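You operate a simulated robot arm through the tools that you are given. There is no shell and no other tool.

The job below is to be done with a simulated robot arm. You get a single attempt, and the scene is never put back.

TASK
Load the capsule magazine with the foil colour on the job card.
Fine: white sleeve to the row of spare sleeves, release lever shut. Where these are worked on the way, their far stop is far enough and under half their travel is too little: release lever.

It is judged by the outcome, as a careful person would: the job done as asked, and still so three seconds after it is handed in. It fails if anything else is knocked over, pushed out of place, dropped, spilled or broken.

THE ROBOT
A 6-joint arm with a three-finger gripper, fixed in place. Base frame: the origin is at the foot of the arm, x ahead of it, y to its left, z up; the work surface is at about z = 95. Lengths are in cm, angles in degrees, forces in N, time in s.
Its first joint turns from -166.0 to 166.0 degrees. Payload 4.89 kg.
The TCP is the grasp point between the finger pads, 3 cm short of the fingertips. In the tool frame z runs along the fingers and y along their closing line. Largest opening 16.4 cm; the body of the gripper starts 12.5 cm behind the TCP.
Orientation is told as [roll, pitch, yaw] about the base's x, y, z axes, in that order, counted from this pose: with the fingers straight down and closing along the base's y, the tool's x points along the base's -x, its y along +y and its z along -z.

THE INTERFACE
- The arm moves only by the tool jog_arm. Its argument "series" is a list of rows, each a list of 7 numbers: the shift along the base's x, y, z in cm, then the turn, a rotation vector about the base's x, y, z in degrees, then the closure in counts, from 0 (fully open) to 255 (shut). In form: [[x, y, z, wx, wy, wz, jaw], ...]. A call has 1 to 20 rows; each row is the pose to reach, as a shift and turn from the pose commanded when the call began. Each row takes 0.2 s and may step no farther than 5 cm and 8.6 degrees from the row before; otherwise, or with a gripper value out of range, the whole call is refused. A pose out of reach is approached as far as the arm can. The call stops where the force on the tool passes 70 N (or 10 N more than at its start, if that is more) or the arm is blocked; 0.2 s more then pass. Each finger travels about 10.8 cm/s and halts on what it meets, pressing with about 43 N; the grip force reading is that of the motor and also rises with nothing between the fingers. The clock runs only during rows and for 0.2 s after the last one: add rows that repeat a pose to give the fingers time. The reply holds the time, the measured pose of the TCP, the force on the tool along the base axes, the opening and the grip force, in the units named above and with some noise, with the torque about the TCP (base axes, N m) and any sound that the robot's microphone picked up, and new pictures: "pictures" is both (left out), scene, wrist or none.
- Cameras (640 x 400 px; columns grow to the right, rows downward): "scene" is fixed at [21.4, 64.14, 179.92]; the picture's right is [-0.97, -0.23, 0.00], its down [-0.10, 0.44, -0.89] and it looks along [0.20, -0.87, -0.46] (base axes); focal length 319 px, centre (320, 200). "wrist" rides on the gripper at [7.6, -0.2, -15.2] in the tool frame; the picture's right is [0.02, 1.00, 0.00], its down [-0.88, 0.02, -0.47] and it looks along [-0.47, 0.01, 0.88] (tool axes); focal length 247 px, centre (320, 200).
- move_column(by): slides the trunk up (or, below 0, down) by that many cm; the arm rides with it, the base frame stays. It gives what a move gives, with no picture.
- locate(camera, pixels): there is no depth. For up to 12 entries [column, row, z] of the newest picture of that camera ("zoom" is the newest enlarged one), the place [x, y] in the base frame at which the ray of that pixel passes the height z, good to about 0.2 cm, but the place of the scene camera against the robot may be out by one fixed shift of up to 1.8 cm in any direction. No time passes.
- enlarge(camera, box): a new picture of the part [left, top, right, bottom] of that camera's present view, enlarged. No time passes.
- finish_job(): hands the job in; it is judged then, once.

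Leave the gripper open and the arm clear of the work at the hand-in unless told otherwise.

The tools are called after ">>>" as name(argument=value, ...) on one line, values as JSON. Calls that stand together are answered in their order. jog_arm: Moves the arm, as the interface text tells. Its arguments: {"type":"object","properties":{"series":{"type":"array","items":{"type":"array","items":{"type":"number"}}},"pictures":{"type":"string","enum":["both","scene","wrist","none"]}},"required":["series"]} The other tools are called the same way: move_column (by) slides the trunk up or down; locate (camera, pixels) gives the place at which the rays of pixels pass given heights; enlarge (camera, box) takes an enlarged picture of a part of a camera's view; finish_job () hands the job in.

At the start:

```text
t: 0.0
eef_pos: [51.46, -50.74, 160.34]
orientation: [0.0, -0.1, 0.0]
force: [0.4, 0.1, -0.9]
wrist_torque: [0.04, -0.03, -0.04]
gripper_width: 16.39
grasp_force: 0.2
trunk travel left (down, up): [-30.0, 9.0]
```

scene: 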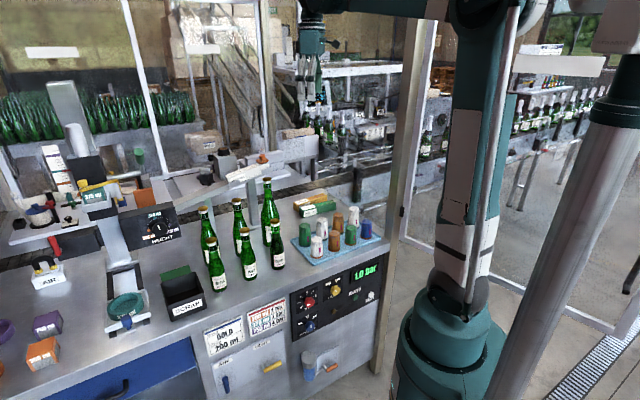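
wrist: 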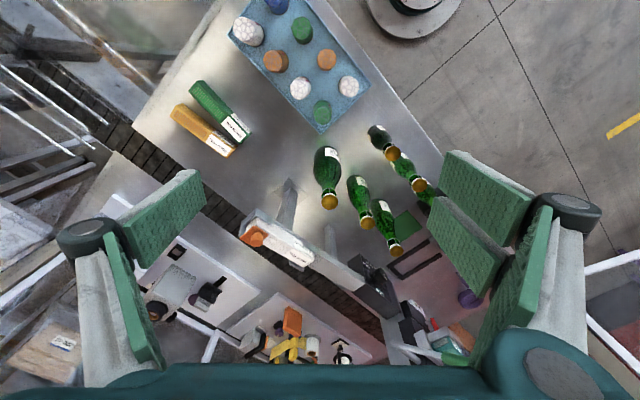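

I see a crowded bench with bottles, a tray of coloured capsule sleeves at (335,235), and cards at (225,335). I'll enlarge several parts to read the job card and find the magazine and lever.

>>> enlarge(camera="scene", box=[190, 270, 400, 400])

>>> enlarge(camera="scene", box=[260, 160, 400, 270])

>>> enlarge(camera="scene", box=[0, 140, 140, 250])

>>> enlarge(camera="scene", box=[90, 120, 290, 260])

>>> enlarge(camera="wrist", box=[120, 200, 400, 375])

>>> enlarge(camera="scene", box=[0, 240, 220, 400])

```text
3.05 times, centred on (295, 335) of scene
```

zoom: 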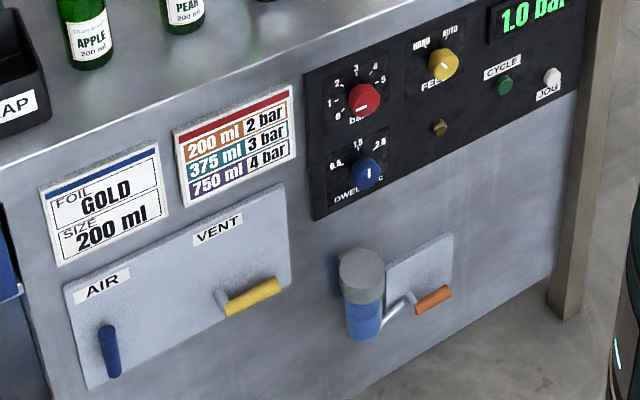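

```text
3.64 times, centred on (330, 215) of scene
```

zoom: 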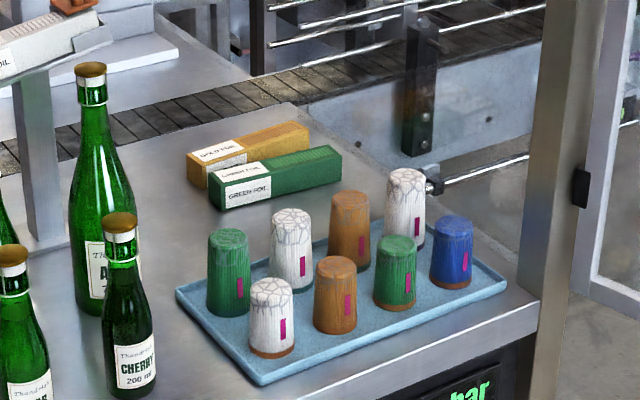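

```text
3.64 times, centred on (70, 195) of scene
```

zoom: 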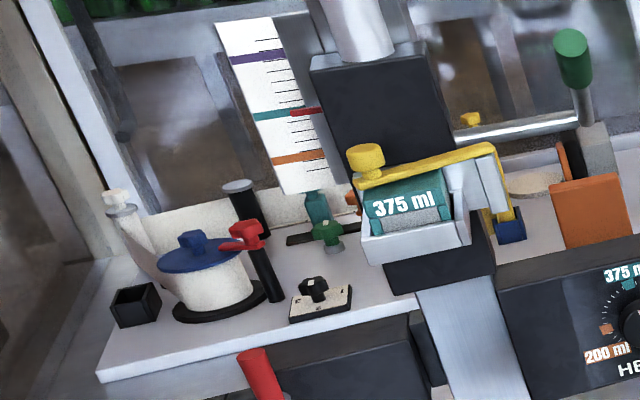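

```text
2.86 times, centred on (190, 190) of scene
```

zoom: 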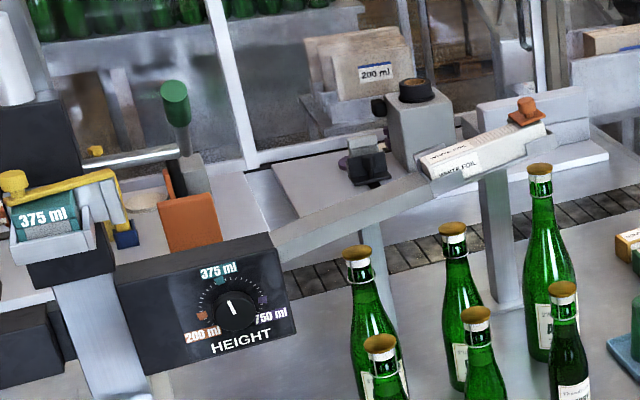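

```text
2.29 times, centred on (260, 288) of wrist
```

zoom: 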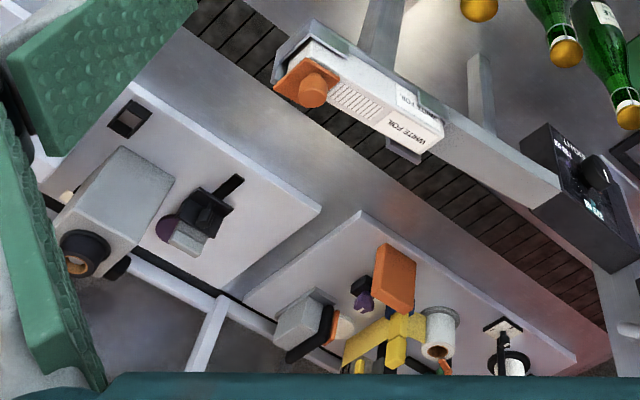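

```text
2.50 times, centred on (110, 320) of scene
```

zoom: 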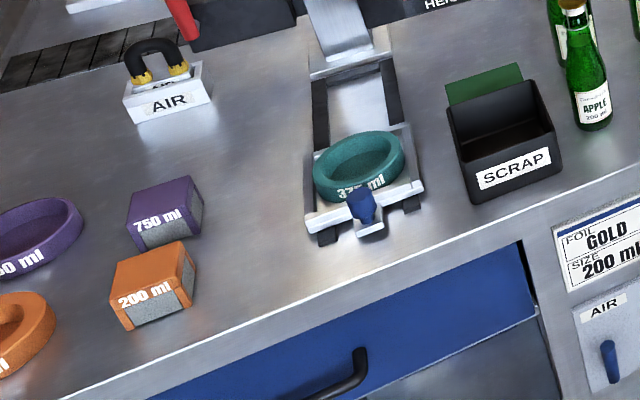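

The job card reads FOIL: GOLD, 200 ml. The magazine holds a white foil sleeve with an orange latch (near (262,158) in scene). Spare sleeves, gold and green, lie at (315,205). I'll locate these points.

>>> locate(camera="wrist", pixels=[[170, 112, 95], [181, 105, 95], [238, 143, 95], [228, 158, 95], [190, 90, 95], [252, 128, 95], [254, 237, 115], [312, 258, 115], [254, 237, 110], [312, 258, 110], [285, 185, 95], [330, 230, 95]])

>>> locate(camera="scene", pixels=[[302, 200, 98], [325, 190, 98], [308, 216, 95], [334, 206, 95], [262, 158, 115], [240, 180, 115], [263, 158, 120], [240, 180, 120], [272, 235, 95], [265, 248, 95]])

>>> enlarge(camera="scene", box=[180, 140, 300, 215])

>>> enlarge(camera="wrist", box=[150, 60, 350, 280])

```text
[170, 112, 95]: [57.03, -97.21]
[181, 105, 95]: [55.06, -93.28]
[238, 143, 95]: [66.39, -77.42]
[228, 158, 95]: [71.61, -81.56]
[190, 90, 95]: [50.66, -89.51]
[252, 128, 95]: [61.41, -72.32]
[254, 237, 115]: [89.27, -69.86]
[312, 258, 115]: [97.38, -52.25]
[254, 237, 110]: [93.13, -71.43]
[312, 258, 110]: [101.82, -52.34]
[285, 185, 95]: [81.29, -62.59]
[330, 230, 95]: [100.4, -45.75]
```

```text
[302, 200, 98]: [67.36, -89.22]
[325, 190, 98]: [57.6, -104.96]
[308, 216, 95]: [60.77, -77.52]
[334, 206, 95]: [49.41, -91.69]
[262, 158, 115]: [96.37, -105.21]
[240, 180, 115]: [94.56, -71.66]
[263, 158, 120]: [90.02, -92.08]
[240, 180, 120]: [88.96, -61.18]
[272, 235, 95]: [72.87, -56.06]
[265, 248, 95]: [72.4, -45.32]
```

```text
5.33 times, centred on (240, 178) of scene
```

zoom: 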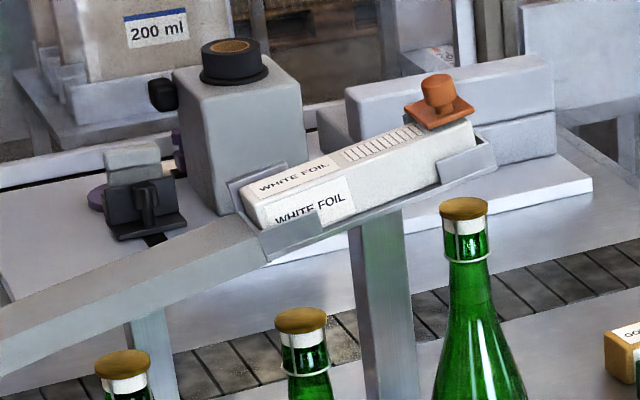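

```text
1.82 times, centred on (250, 170) of wrist
```

zoom: 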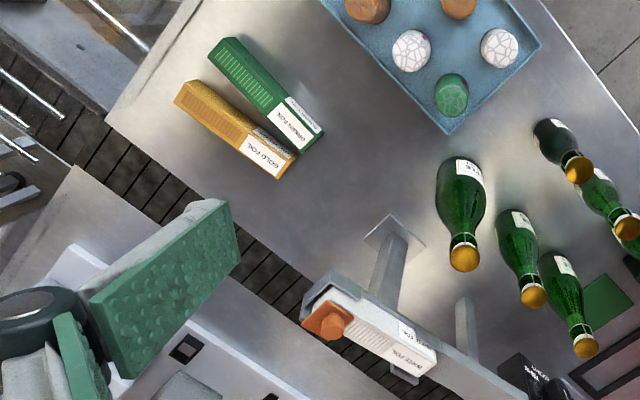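

Card says GOLD. Now I need accurate geometry: enlarge the spares and the magazine in both cameras.

>>> enlarge(camera="wrist", box=[160, 70, 260, 165])

>>> enlarge(camera="wrist", box=[230, 170, 330, 275])

>>> enlarge(camera="scene", box=[285, 180, 345, 225])

```text
4.21 times, centred on (210, 118) of wrist
```

zoom: 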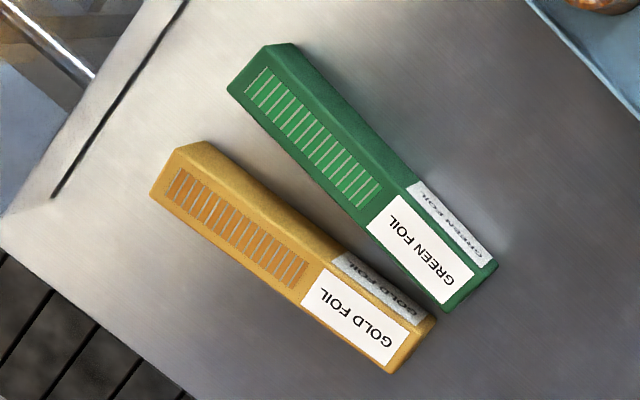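

```text
3.81 times, centred on (280, 222) of wrist
```

zoom: 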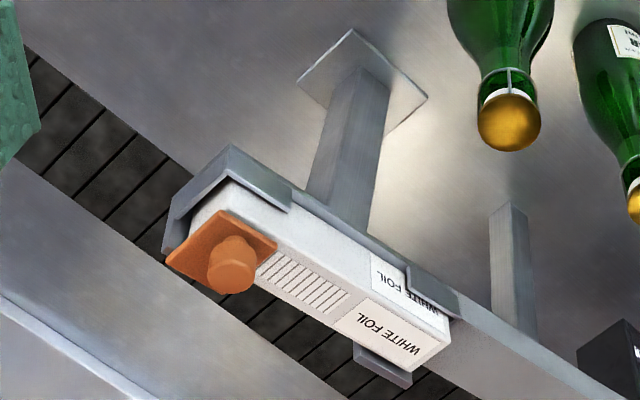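

```text
8.89 times, centred on (315, 202) of scene
```

zoom: 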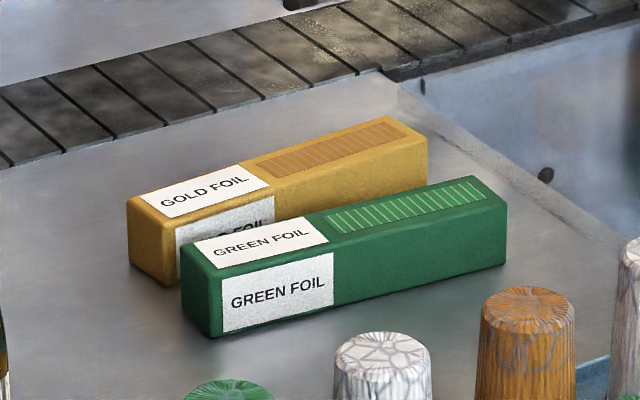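

Locating box corners in the scene zoom first (newest zoom).

>>> locate(camera="zoom", pixels=[[213, 337, 95], [504, 263, 95], [182, 308, 95], [210, 268, 100], [507, 206, 100], [182, 246, 100], [475, 178, 100], [133, 265, 95], [129, 203, 100], [387, 116, 100], [427, 140, 100]])

>>> enlarge(camera="wrist", box=[160, 70, 260, 165])

```text
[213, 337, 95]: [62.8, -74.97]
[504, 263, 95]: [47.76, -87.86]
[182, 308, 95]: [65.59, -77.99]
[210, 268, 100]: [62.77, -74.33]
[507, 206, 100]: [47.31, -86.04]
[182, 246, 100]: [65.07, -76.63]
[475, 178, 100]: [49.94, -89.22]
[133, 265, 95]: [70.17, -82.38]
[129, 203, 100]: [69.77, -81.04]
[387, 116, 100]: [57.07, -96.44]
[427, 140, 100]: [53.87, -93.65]
```

```text
4.21 times, centred on (210, 118) of wrist
```

zoom: 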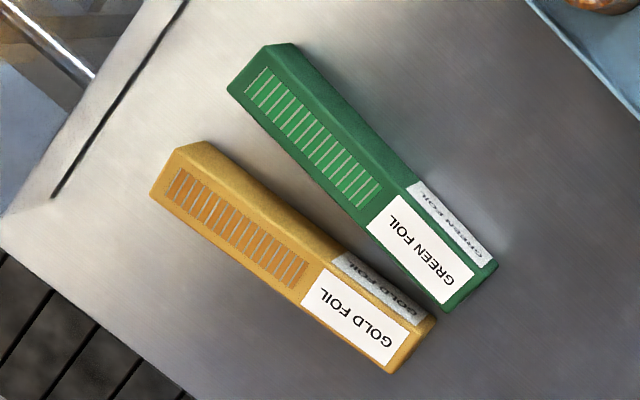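

>>> locate(camera="zoom", pixels=[[150, 195, 99.5], [176, 150, 99.5], [392, 374, 99.5], [418, 332, 99.5], [207, 141, 95], [437, 319, 95], [228, 90, 99.5], [262, 50, 99.5], [444, 311, 99.5], [480, 275, 99.5], [295, 44, 95], [498, 265, 95]])

>>> enlarge(camera="wrist", box=[230, 170, 330, 275])

```text
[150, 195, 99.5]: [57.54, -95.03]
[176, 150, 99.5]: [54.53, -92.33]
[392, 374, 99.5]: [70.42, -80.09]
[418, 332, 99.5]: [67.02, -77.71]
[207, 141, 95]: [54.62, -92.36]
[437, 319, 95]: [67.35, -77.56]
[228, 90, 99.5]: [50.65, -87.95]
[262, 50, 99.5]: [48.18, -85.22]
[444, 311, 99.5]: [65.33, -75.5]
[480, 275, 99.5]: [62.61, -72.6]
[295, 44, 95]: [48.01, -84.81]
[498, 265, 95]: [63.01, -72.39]
```

```text
3.81 times, centred on (280, 222) of wrist
```

zoom: 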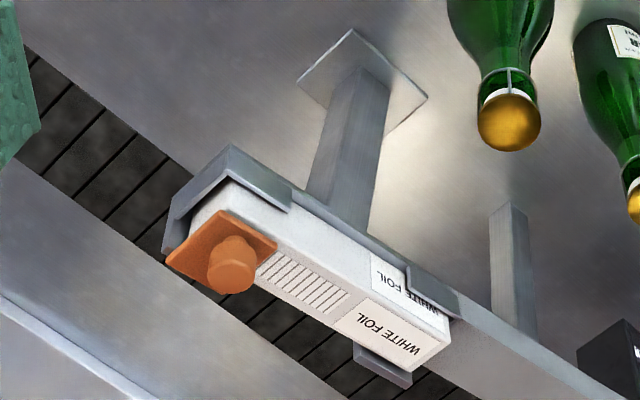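

Locating the magazine sleeve corners in both cameras to triangulate.

>>> locate(camera="zoom", pixels=[[445, 343, 120], [445, 343, 130], [402, 375, 120], [402, 375, 130], [210, 215, 120], [210, 215, 130], [232, 275, 130], [165, 260, 130], [215, 210, 130], [277, 242, 130], [225, 145, 125], [458, 318, 120]])

>>> locate(camera="scene", pixels=[[229.2, 179.5, 120], [229.2, 179.5, 130], [225.6, 176.7, 120], [225.6, 176.7, 130], [268.6, 163, 120], [268.6, 163, 130], [262, 156, 120], [262, 156, 130]])

```text
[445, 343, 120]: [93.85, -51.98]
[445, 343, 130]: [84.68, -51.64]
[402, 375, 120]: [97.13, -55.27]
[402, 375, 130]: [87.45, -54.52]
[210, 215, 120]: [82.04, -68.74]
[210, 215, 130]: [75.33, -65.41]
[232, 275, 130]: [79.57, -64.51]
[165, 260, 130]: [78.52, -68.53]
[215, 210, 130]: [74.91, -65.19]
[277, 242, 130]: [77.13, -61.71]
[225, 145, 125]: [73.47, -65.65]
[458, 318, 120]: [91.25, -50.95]
```

```text
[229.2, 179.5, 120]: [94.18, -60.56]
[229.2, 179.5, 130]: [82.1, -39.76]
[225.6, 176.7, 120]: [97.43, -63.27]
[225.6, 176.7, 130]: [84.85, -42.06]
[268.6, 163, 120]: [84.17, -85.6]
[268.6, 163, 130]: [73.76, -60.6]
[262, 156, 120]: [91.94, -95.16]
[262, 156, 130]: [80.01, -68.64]
```

Triangulated: the white sleeve sits on an inclined magazine, top centre at about (84.7, -60.5, 126), long axis about 47° in plan, sloping ~10° down toward +x+y; the orange knob is near (78.5, -65, 131). The gold sleeve lies at about (62.4, -86.3), top 99.5. I'll turn the tool 45° and move nearer to look at the latch from above.

>>> jog_arm(series=[[4, 0, 0, 0, 0, 8, 0], [8, 0, 0, 0, 0, 16, 0], [12, -1, 0, 0, 0, 24, 0], [16, -2, 0, 0, 0, 32, 0], [20, -3, 0, 0, 0, 40, 0], [23, -4, 0, 0, 0, 47, 0]])

```text
t: 1.4
eef_pos: [74.55, -54.62, 160.38]
orientation: [-0.1, 0.0, 47.1]
force: [0.2, 0.4, -0.3]
wrist_torque: [-0.04, 0.0, 0.0]
gripper_width: 16.4
grasp_force: 0.0
trunk travel left (down, up): [-30.0, 9.0]
```

scene: 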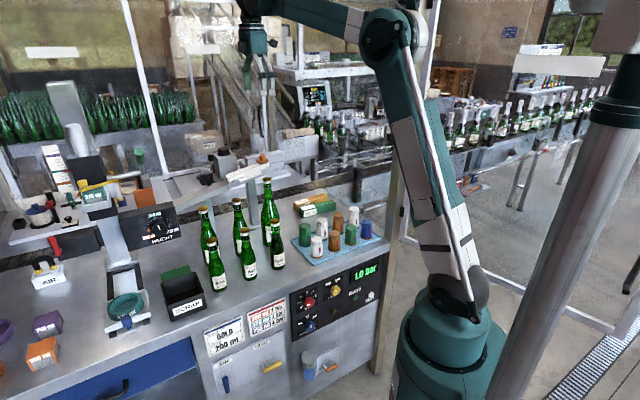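
wrist: 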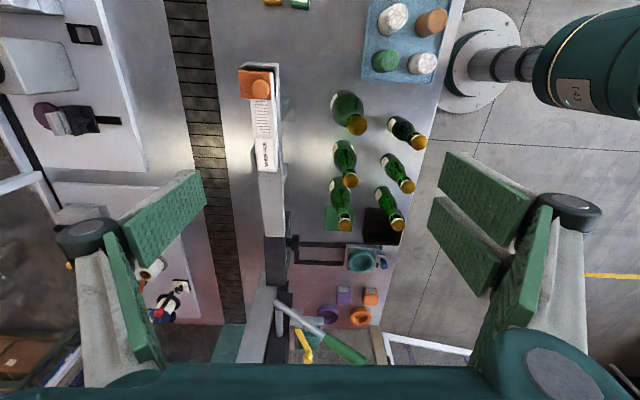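

The arm tracks. The latch is at wrist (256,84). Enlarge it.

>>> enlarge(camera="wrist", box=[225, 50, 305, 180])

>>> enlarge(camera="wrist", box=[230, 55, 290, 105])

```text
3.08 times, centred on (265, 115) of wrist
```

zoom: 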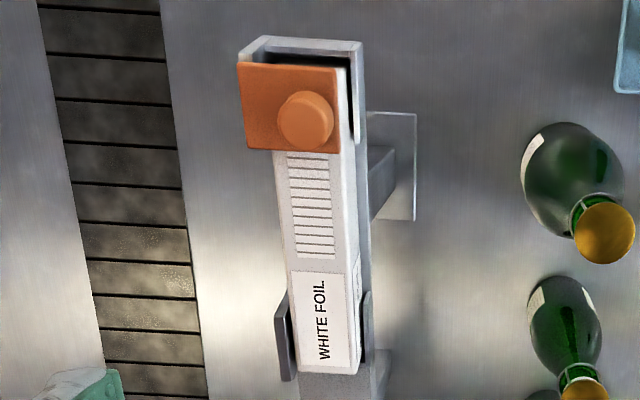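

```text
8.00 times, centred on (260, 80) of wrist
```

zoom: 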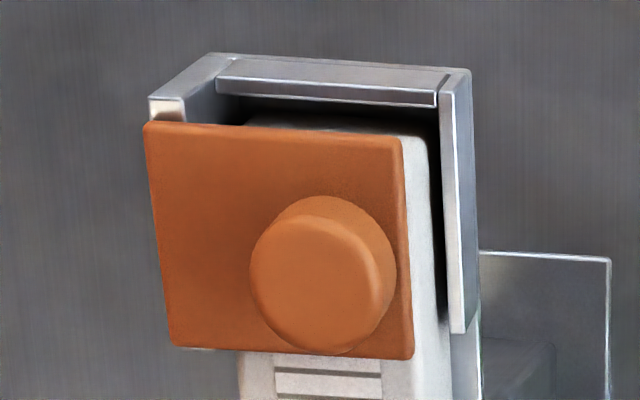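

The orange plate overhangs the far wall with its knob toward the near side. I'll view it from low down on the near side to see how it's hinged: first yaw −90°, moving back a bit.

>>> jog_arm(series=[[0, 0, 0, 0, 0, -8.5, 0], [0, 0, 0, 0, 0, -17, 0], [0, 0, 0, 0, 0, -25.5, 0], [0, 0, 0, 0, 0, -34, 0], [-1, 0, 0, 0, 0, -42.5, 0], [-2, 0, 0, 0, 0, -51, 0], [-3, -1, 0, 0, 0, -59.5, 0], [-3, -2, 0, 0, 0, -68, 0], [-3, -3, 0, 0, 0, -76.5, 0], [-3, -3, 0, 0, 0, -85, 0], [-3, -3, 0, 0, 0, -90, 0]], pictures="none")

>>> jog_arm(series=[[0, 0, 0, -4.8, -5.1, 0, 0], [0, 0, -3, -9.6, -10.2, 0, 0], [0, 0, -7, -14.4, -15.3, 0, 0], [0, 0, -11, -19.2, -20.4, 0, 0], [0, 0, -15, -23, -24.5, 0, 0], [0, 0, -19, -25.2, -27, 0, 0], [0, 0, -22, -25.2, -27, 0, 0]])

```text
t: 3.8
eef_pos: [71.51, -57.7, 160.33]
orientation: [0.0, 0.0, -43.1]
force: [0.5, 0.1, -0.4]
wrist_torque: [-0.01, -0.03, 0.01]
gripper_width: 16.38
grasp_force: 0.1
trunk travel left (down, up): [-30.0, 9.0]
```

```text
t: 5.4
eef_pos: [71.6, -57.6, 138.13]
orientation: [0.0, -37.0, -43.0]
force: [-0.5, 0.1, -0.1]
wrist_torque: [-0.01, -0.01, -0.03]
gripper_width: 16.39
grasp_force: 0.1
trunk travel left (down, up): [-30.0, 9.0]
```

scene: 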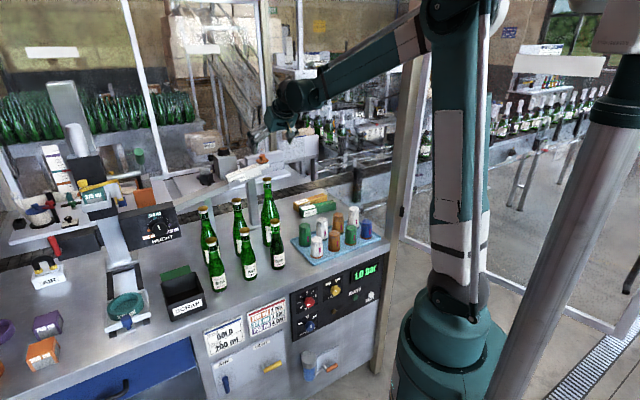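
wrist: 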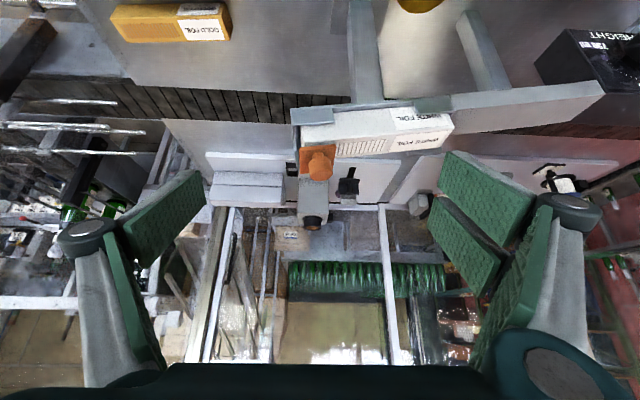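

>>> enlarge(camera="wrist", box=[280, 95, 360, 190])

>>> enlarge(camera="wrist", box=[280, 80, 470, 190])

```text
4.21 times, centred on (320, 142) of wrist
```

zoom: 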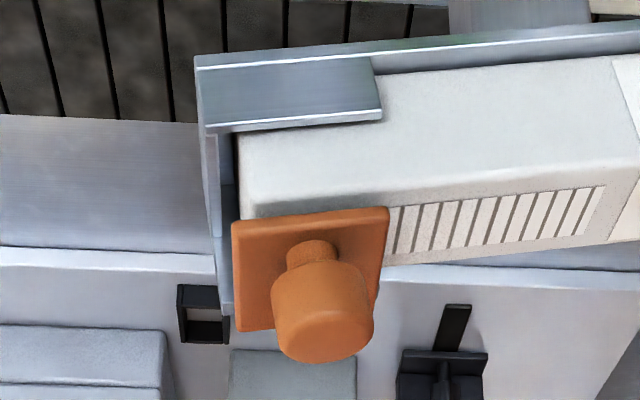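

```text
3.37 times, centred on (375, 135) of wrist
```

zoom: 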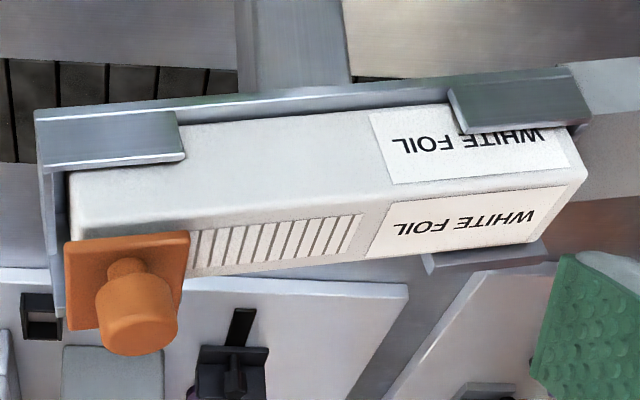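

The knob has a neck and mushroom head standing on the plate. I'll locate its parts from this view to triangulate with the earlier one.

>>> locate(camera="zoom", pixels=[[140, 330, 131], [140, 330, 133], [125, 268, 128], [125, 268, 130], [66, 242, 127], [66, 242, 129], [190, 232, 127], [190, 232, 129], [72, 185, 127], [72, 185, 125], [585, 168, 123], [585, 168, 125]])

```text
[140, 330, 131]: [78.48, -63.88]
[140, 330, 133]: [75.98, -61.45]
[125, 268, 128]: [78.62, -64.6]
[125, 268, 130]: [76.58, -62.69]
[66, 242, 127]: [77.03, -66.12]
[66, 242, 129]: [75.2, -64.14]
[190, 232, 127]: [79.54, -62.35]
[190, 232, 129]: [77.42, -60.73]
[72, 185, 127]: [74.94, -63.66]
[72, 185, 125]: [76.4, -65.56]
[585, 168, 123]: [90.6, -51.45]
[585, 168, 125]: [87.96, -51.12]
```

Consistent picture: plate lies on the sleeve's upper end, knob head centre about (79.0, -64.5, 129.6), hinge presumably along the far wall. I'll pre-close the fingers to about 7 cm and move onto the tool-axis line 8 cm short of the knob.

>>> jog_arm(series=[[1.5, -1.4, 0, 0, 0, 0, 60], [2.9, -2.7, -0.3, 0, 0, 0, 130], [2.9, -2.7, -0.3, 0, 0, 0, 146], [2.9, -2.7, -0.3, 0, 0, 0, 146]])

>>> enlarge(camera="wrist", box=[240, 100, 400, 220])

```text
t: 6.4
eef_pos: [74.47, -60.26, 138.08]
orientation: [-0.1, -36.9, -43.0]
force: [-0.7, 0.1, -0.2]
wrist_torque: [0.01, -0.01, -0.02]
gripper_width: 6.98
grasp_force: 0.0
trunk travel left (down, up): [-30.0, 9.0]
```

scene: 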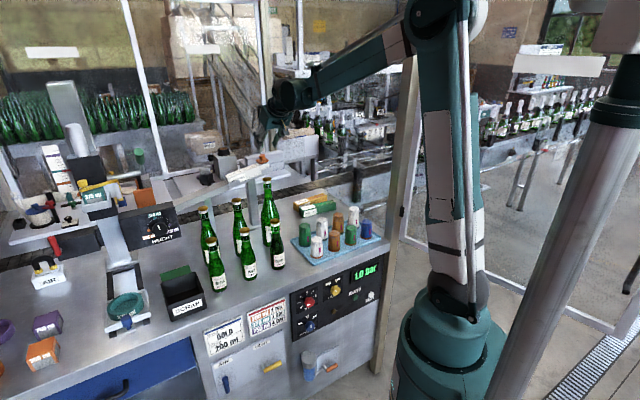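
wrist: 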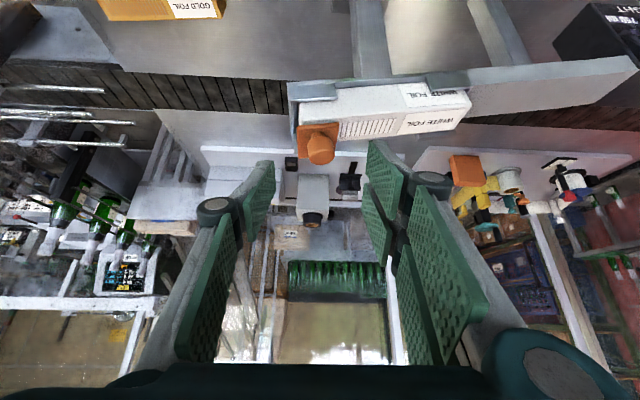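

```text
3.33 times, centred on (320, 160) of wrist
```

zoom: 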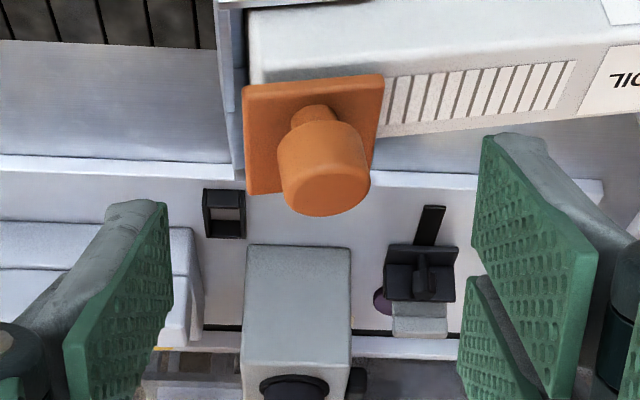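

The knob head at (321,150) sits exactly on the tool axis ahead. Advancing 6 cm along it first.

>>> jog_arm(series=[[0.88, -0.82, -1.6, 0, 0, 0, 146], [1.76, -1.64, -3.2, 0, 0, 0, 146], [2.64, -2.46, -4.8, 0, 0, 0, 146], [2.64, -2.46, -4.8, 0, 0, 0, 146]], pictures="wrist")

>>> enlarge(camera="wrist", box=[240, 100, 400, 220])

```text
t: 7.4
eef_pos: [77.11, -62.89, 133.14]
orientation: [0.1, -36.9, -43.0]
force: [0.7, 0.4, -0.1]
wrist_torque: [0.0, 0.03, 0.0]
gripper_width: 7.0
grasp_force: 0.0
trunk travel left (down, up): [-30.0, 9.0]
```

wrist: 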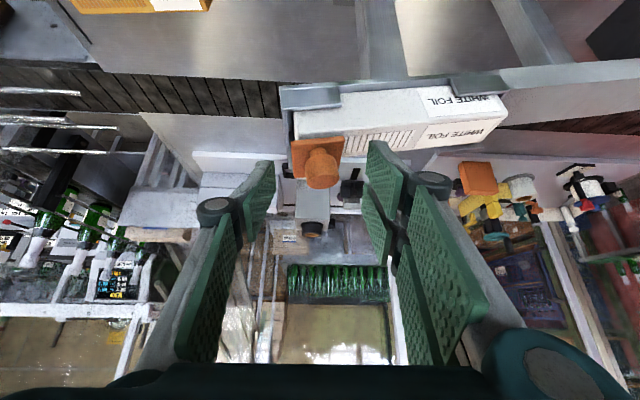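

```text
3.33 times, centred on (320, 160) of wrist
```

zoom: 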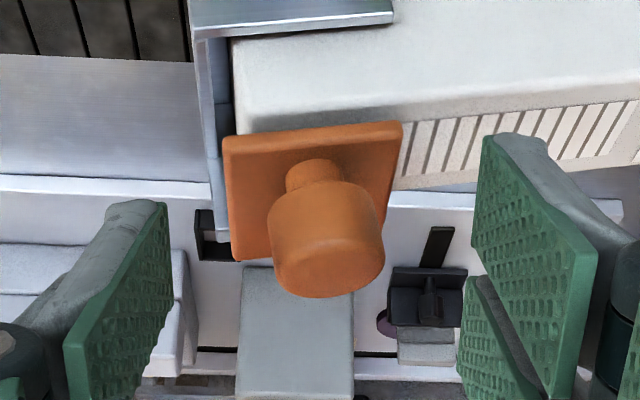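

Aligned; head about 3.2 cm ahead of the TCP. Advance 0.9 cm more and close on the head.

>>> jog_arm(series=[[0.4, -0.37, -0.72, 0, 0, 0, 146], [0.4, -0.37, -0.72, 0, 0, 0, 200], [0.4, -0.37, -0.72, 0, 0, 0, 230], [0.4, -0.37, -0.72, 0, 0, 0, 255], [0.4, -0.37, -0.72, 0, 0, 0, 255]], pictures="wrist")

>>> enlarge(camera="wrist", box=[240, 100, 400, 220])

```text
t: 8.6
eef_pos: [77.48, -63.12, 132.58]
orientation: [0.0, -37.0, -43.0]
force: [4.2, 10.1, 15.4]
wrist_torque: [0.14, -0.54, 0.15]
gripper_width: 2.1
grasp_force: 44.7
trunk travel left (down, up): [-30.0, 9.0]
```

wrist: 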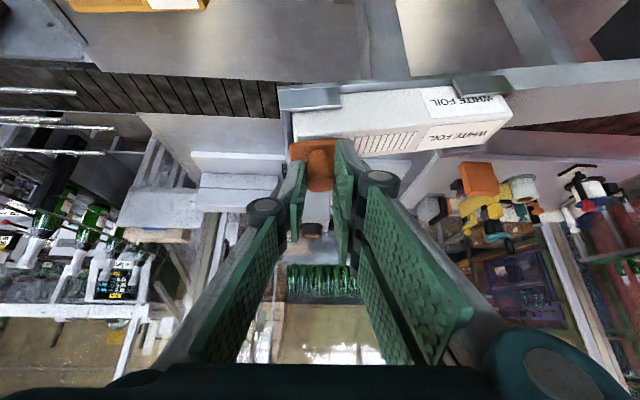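

```text
3.33 times, centred on (320, 160) of wrist
```

zoom: 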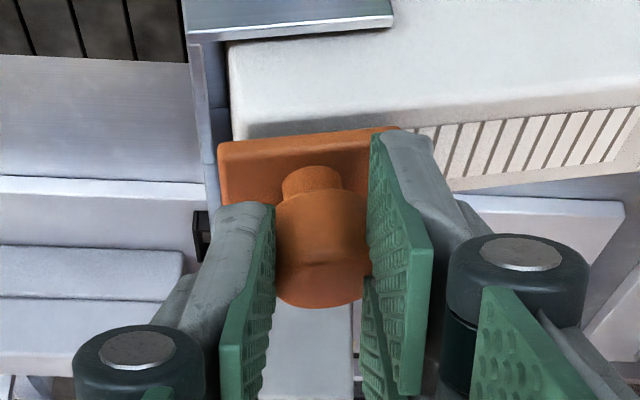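

Knob gripped (2.1 cm). Try lifting a little: 0.6 cm up with a slight outward shift, watching force.

>>> jog_arm(series=[[0, 0, 0.3, 0, 0, 0, 255], [0, 0, 0.7, 0, 0, 0, 255]], pictures="wrist")

>>> enlarge(camera="wrist", box=[240, 100, 400, 220])

```text
t: 9.2
eef_pos: [77.39, -63.14, 133.24]
orientation: [-0.2, -37.0, -42.9]
force: [-16.2, 5.3, 14.6]
wrist_torque: [-0.03, 0.37, -0.32]
gripper_width: 0.6
grasp_force: 44.9
trunk travel left (down, up): [-30.0, 9.0]
```

wrist: 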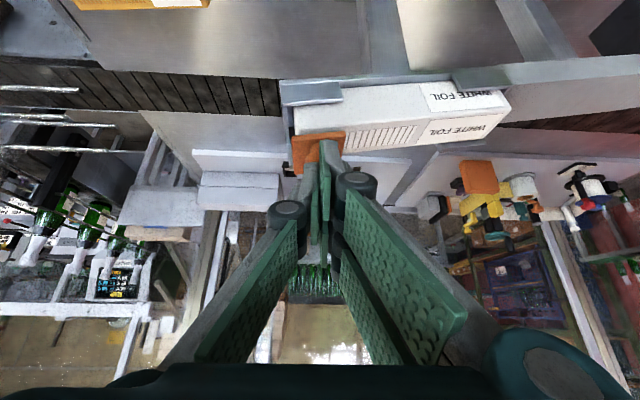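

```text
3.33 times, centred on (320, 160) of wrist
```

zoom: 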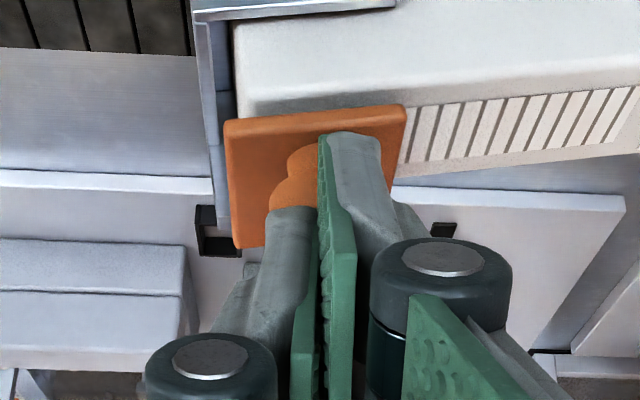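

The fingers slipped off the head's side (opening 0.6), and the finger tips look asymmetric in the picture. Open, back off 4 cm along the tool axis and look at the fingers.

>>> jog_arm(series=[[0, 0, 0, 0, 0, 0, 160], [0, 0, 0, 0, 0, 0, 140], [0, 0, 0, 0, 0, 0, 140], [-0.88, 0.82, 1.6, 0, 0, 0, 140], [-1.76, 1.64, 3.2, 0, 0, 0, 140], [-1.76, 1.64, 3.2, 0, 0, 0, 140]], pictures="wrist")

>>> enlarge(camera="wrist", box=[120, 100, 500, 337])

>>> enlarge(camera="scene", box=[220, 80, 320, 190])

```text
t: 10.6
eef_pos: [75.7, -61.61, 136.39]
orientation: [0.0, -37.0, -42.9]
force: [0.4, 0.5, 0.7]
wrist_torque: [-0.06, -0.04, -0.03]
gripper_width: 7.39
grasp_force: 0.0
trunk travel left (down, up): [-30.0, 9.0]
```

wrist: 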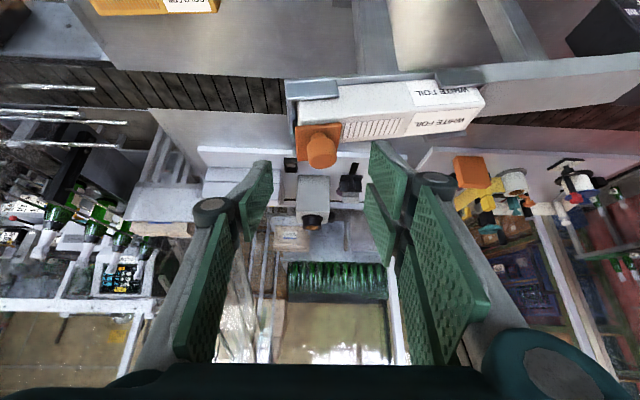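

```text
1.68 times, centred on (310, 218) of wrist
```

zoom: 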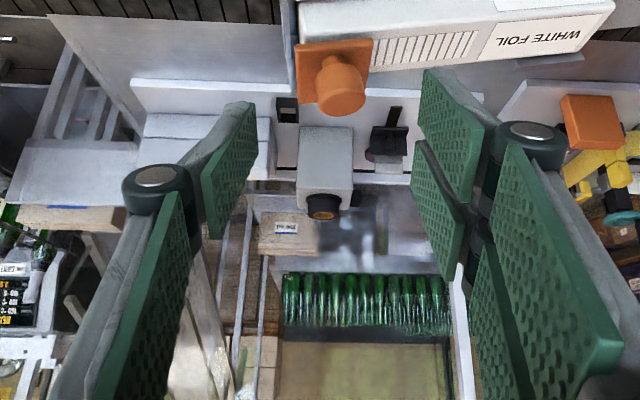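

```text
3.64 times, centred on (270, 135) of scene
```

zoom: 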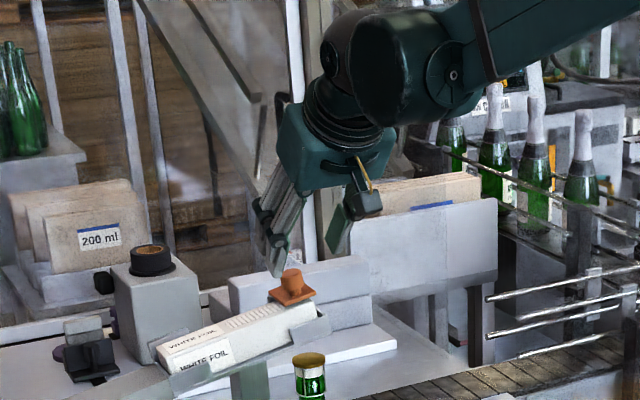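

The tips stopped slightly short of the head's middle (head was deeper than judged by size). I'll go back in, 1.5 cm deeper than last time, and close.

>>> jog_arm(series=[[0.8, -0.75, -1.6, 0, 0, 0, 146], [1.6, -1.45, -3.2, 0, 0, 0, 146], [2.1, -1.9, -4.3, 0, 0, 0, 146], [2.45, -2.15, -5.0, 0, 0, 0, 146], [2.45, -2.15, -5.0, 0, 0, 0, 146]], pictures="wrist")

>>> enlarge(camera="wrist", box=[240, 100, 400, 220])

```text
t: 11.8
eef_pos: [78.23, -63.73, 131.4]
orientation: [0.0, -37.0, -42.9]
force: [-0.6, -0.6, -0.4]
wrist_torque: [0.02, 0.0, 0.0]
gripper_width: 6.99
grasp_force: 0.0
trunk travel left (down, up): [-30.0, 9.0]
```

wrist: 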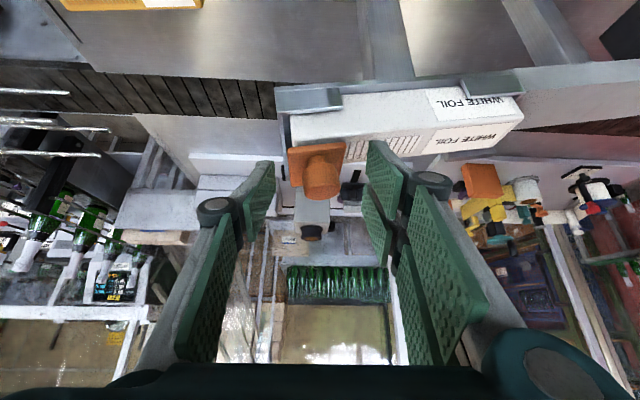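

```text
3.33 times, centred on (320, 160) of wrist
```

zoom: 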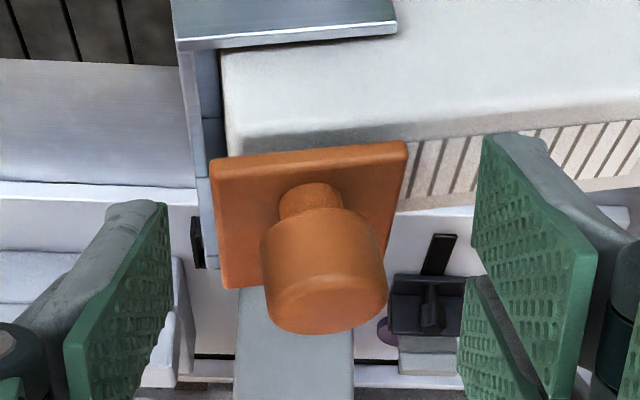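

No contact so far. Close now and check the opening.

>>> jog_arm(series=[[0, 0, 0, 0, 0, 0, 190], [0, 0, 0, 0, 0, 0, 215], [0, 0, 0, 0, 0, 0, 240], [0, 0, 0, 0, 0, 0, 240]], pictures="wrist")

>>> enlarge(camera="wrist", box=[240, 100, 400, 220])

```text
t: 12.8
eef_pos: [78.2, -63.74, 131.39]
orientation: [0.0, -36.9, -43.0]
force: [4.0, 2.9, -1.0]
wrist_torque: [-0.28, 0.32, 0.13]
gripper_width: 2.86
grasp_force: 45.1
trunk travel left (down, up): [-30.0, 9.0]
```

wrist: 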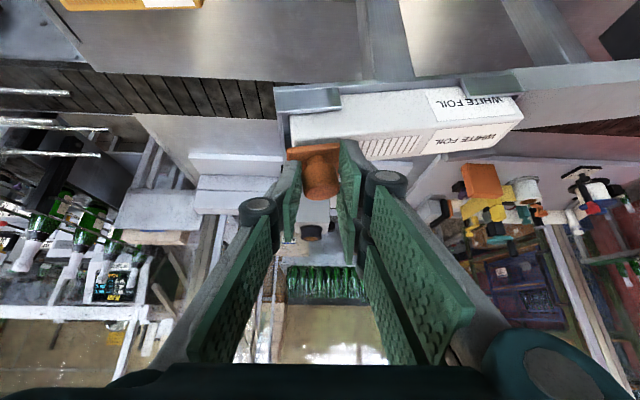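

```text
3.33 times, centred on (320, 160) of wrist
```

zoom: 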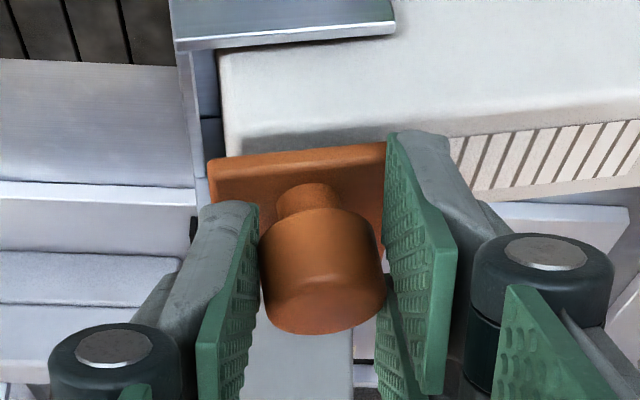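

Gripped across the full diameter (2.86 cm). Try lifting 0.6 cm.

>>> jog_arm(series=[[0, 0, 0.3, 0, 0, 0, 255], [0, 0, 0.6, 0, 0, 0, 255]], pictures="wrist")

>>> enlarge(camera="wrist", box=[240, 100, 400, 220])

```text
t: 13.4
eef_pos: [78.34, -63.76, 131.9]
orientation: [0.0, -36.8, -43.0]
force: [8.7, 4.9, -31.9]
wrist_torque: [0.61, 1.23, 0.11]
gripper_width: 2.86
grasp_force: 45.1
trunk travel left (down, up): [-30.0, 9.0]
```

wrist: 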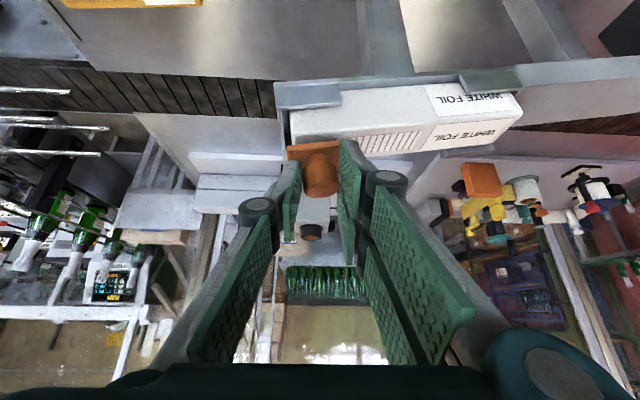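

```text
3.33 times, centred on (320, 160) of wrist
```

zoom: 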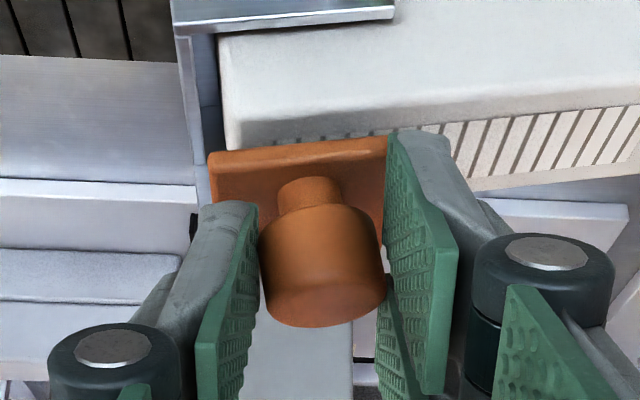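

Force rose to 32 N for ~0.5 cm, so lifting may be against a stop. I'll return and test the other directions gently: outward across the sleeve first.

>>> jog_arm(series=[[0, 0, -0.6, 0, 0, 0, 255], [0.2, -0.2, -0.6, 0, 0, 0, 255], [0.45, -0.42, -0.6, 0, 0, 0, 255]], pictures="wrist")

>>> enlarge(camera="wrist", box=[240, 100, 400, 220])

```text
t: 14.2
eef_pos: [78.27, -63.87, 131.65]
orientation: [-0.1, -37.0, -43.0]
force: [-14.0, 30.9, 20.5]
wrist_torque: [-0.1, 0.31, 0.32]
gripper_width: 2.87
grasp_force: 45.5
trunk travel left (down, up): [-30.0, 9.0]
```

wrist: 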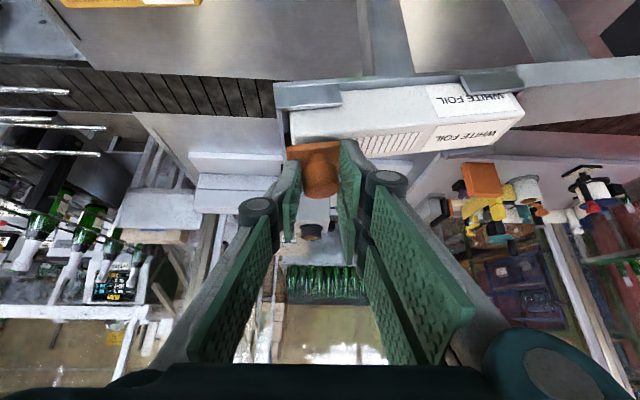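

```text
3.33 times, centred on (320, 160) of wrist
```

zoom: 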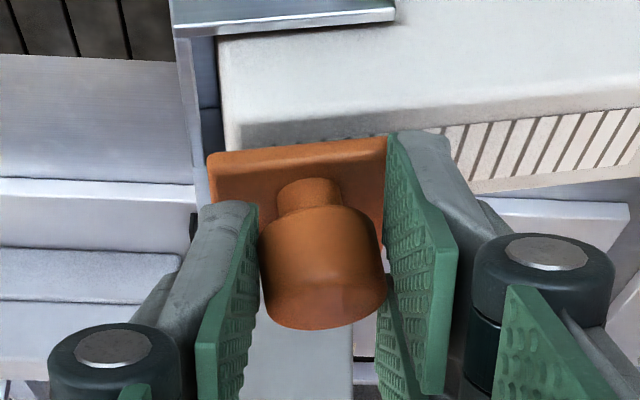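

The plate's near edge actually stays lifted now (stripes visible beneath it): it is a hinged lever with friction, hinged at the far wall. I'll follow the arc outward and up to about 40°.

>>> jog_arm(series=[[-0.3, 0.3, 0.4, 0, 0, 0, 255], [-0.12, 0.11, 0.65, 0, 0, 0, 255], [0.07, -0.07, 0.9, 0, 0, 0, 255], [0.27, -0.25, 1.15, 0, 0, 0, 255], [0.5, -0.46, 1.37, 0, 0, 0, 255], [0.73, -0.67, 1.57, 0, 0, 0, 255], [0.97, -0.9, 1.73, 0, 0, 0, 255], [1.22, -1.14, 1.88, 0, 0, 0, 255]], pictures="wrist")

>>> enlarge(camera="wrist", box=[240, 100, 400, 220])

```text
t: 16.0
eef_pos: [79.83, -65.01, 133.5]
orientation: [-0.1, -37.0, -42.9]
force: [1.1, 38.8, -0.3]
wrist_torque: [1.02, 1.05, 0.38]
gripper_width: 2.82
grasp_force: 44.6
trunk travel left (down, up): [-30.0, 9.0]
```

wrist: 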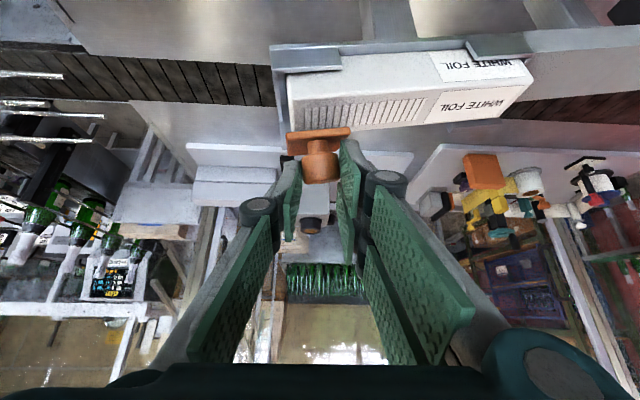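

```text
3.33 times, centred on (320, 160) of wrist
```

zoom: 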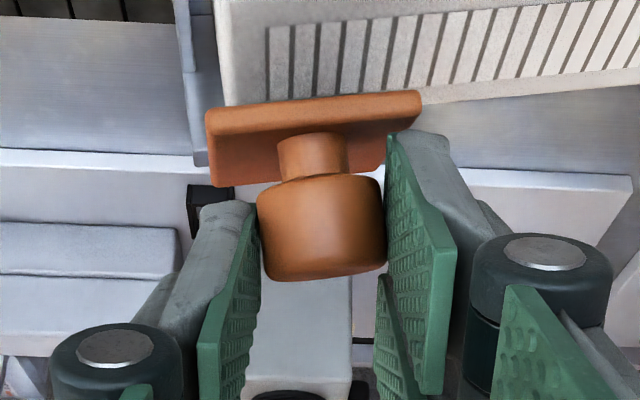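

The lever is lifting well (about 40°). Some sideways load (+y 39 N), so I'll continue the arc with a small shift along the sleeve.

>>> jog_arm(series=[[0.35, -0.05, 0.1, 0, 0, 0, 255], [0.65, -0.3, 0.16, 0, 0, 0, 255], [0.93, -0.55, 0.2, 0, 0, 0, 255], [1.22, -0.8, 0.2, 0, 0, 0, 255], [1.5, -1.05, 0.18, 0, 0, 0, 255], [1.8, -1.3, 0.13, 0, 0, 0, 255]], pictures="wrist")

>>> enlarge(camera="wrist", box=[240, 100, 400, 220])

```text
t: 17.4
eef_pos: [81.53, -66.4, 133.62]
orientation: [-0.2, -37.1, -43.1]
force: [-3.9, 27.6, 21.7]
wrist_torque: [0.91, 0.72, 0.04]
gripper_width: 2.6
grasp_force: 44.5
trunk travel left (down, up): [-30.0, 9.0]
```

wrist: 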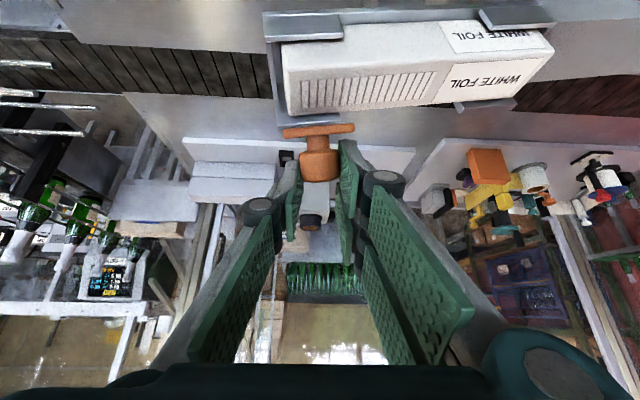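

```text
3.33 times, centred on (320, 160) of wrist
```

zoom: 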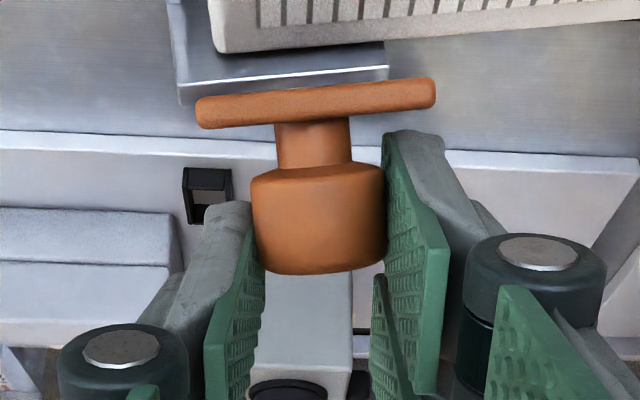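

Now about 65–70°. Continue the arc toward the far stop.

>>> jog_arm(series=[[0.28, -0.2, -0.1, 0, 0, 0, 255], [0.56, -0.4, -0.25, 0, 0, 0, 255], [0.83, -0.6, -0.42, 0, 0, 0, 255], [1.08, -0.8, -0.62, 0, 0, 0, 255], [1.32, -1.0, -0.85, 0, 0, 0, 255]], pictures="wrist")

>>> enlarge(camera="wrist", box=[240, 70, 400, 190])

```text
t: 18.6
eef_pos: [82.75, -67.33, 132.81]
orientation: [0.0, -37.2, -42.9]
force: [-5.6, 10.8, 38.3]
wrist_torque: [0.48, 0.68, 0.04]
gripper_width: 2.53
grasp_force: 44.3
trunk travel left (down, up): [-30.0, 9.0]
```

wrist: 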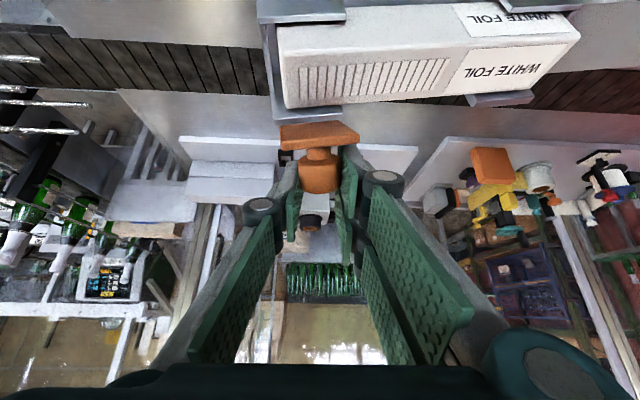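

```text
3.33 times, centred on (320, 130) of wrist
```

zoom: 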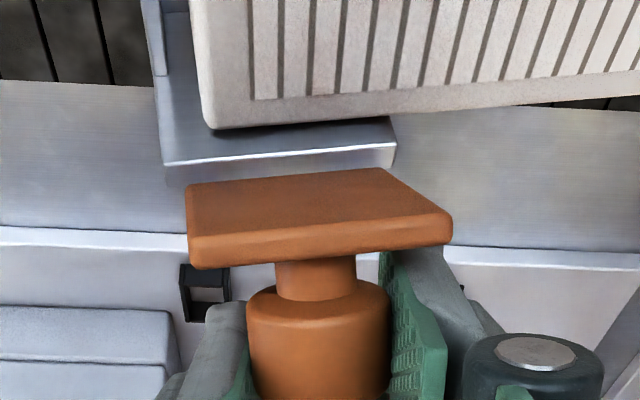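

About 90° open. Continue further toward the stop.

>>> jog_arm(series=[[0.22, -0.18, -0.3, 0, 0, 0, 255], [0.42, -0.35, -0.6, 0, 0, 0, 255], [0.6, -0.5, -0.95, 0, 0, 0, 255], [0.75, -0.63, -1.3, 0, 0, 0, 255], [0.88, -0.75, -1.65, 0, 0, 0, 255]], pictures="wrist")

>>> enlarge(camera="wrist", box=[240, 70, 400, 190])

```text
t: 19.8
eef_pos: [83.53, -68.19, 131.25]
orientation: [-0.1, -37.2, -43.0]
force: [-11.0, -2.2, 55.7]
wrist_torque: [0.83, 0.91, 0.31]
gripper_width: 2.56
grasp_force: 45.1
trunk travel left (down, up): [-30.0, 9.0]
```

wrist: 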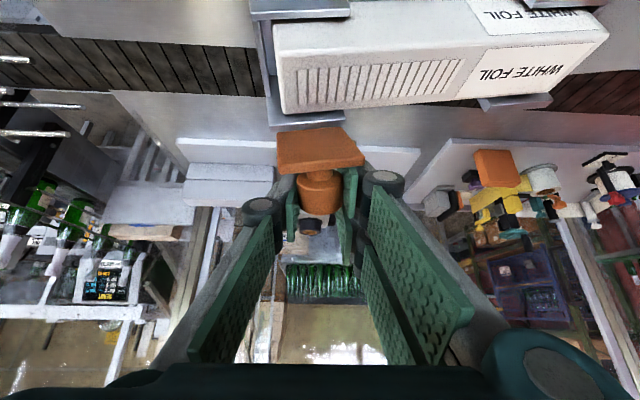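

```text
3.33 times, centred on (320, 130) of wrist
```

zoom: 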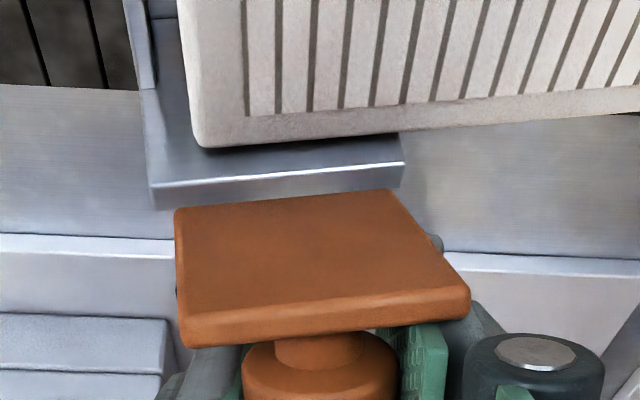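

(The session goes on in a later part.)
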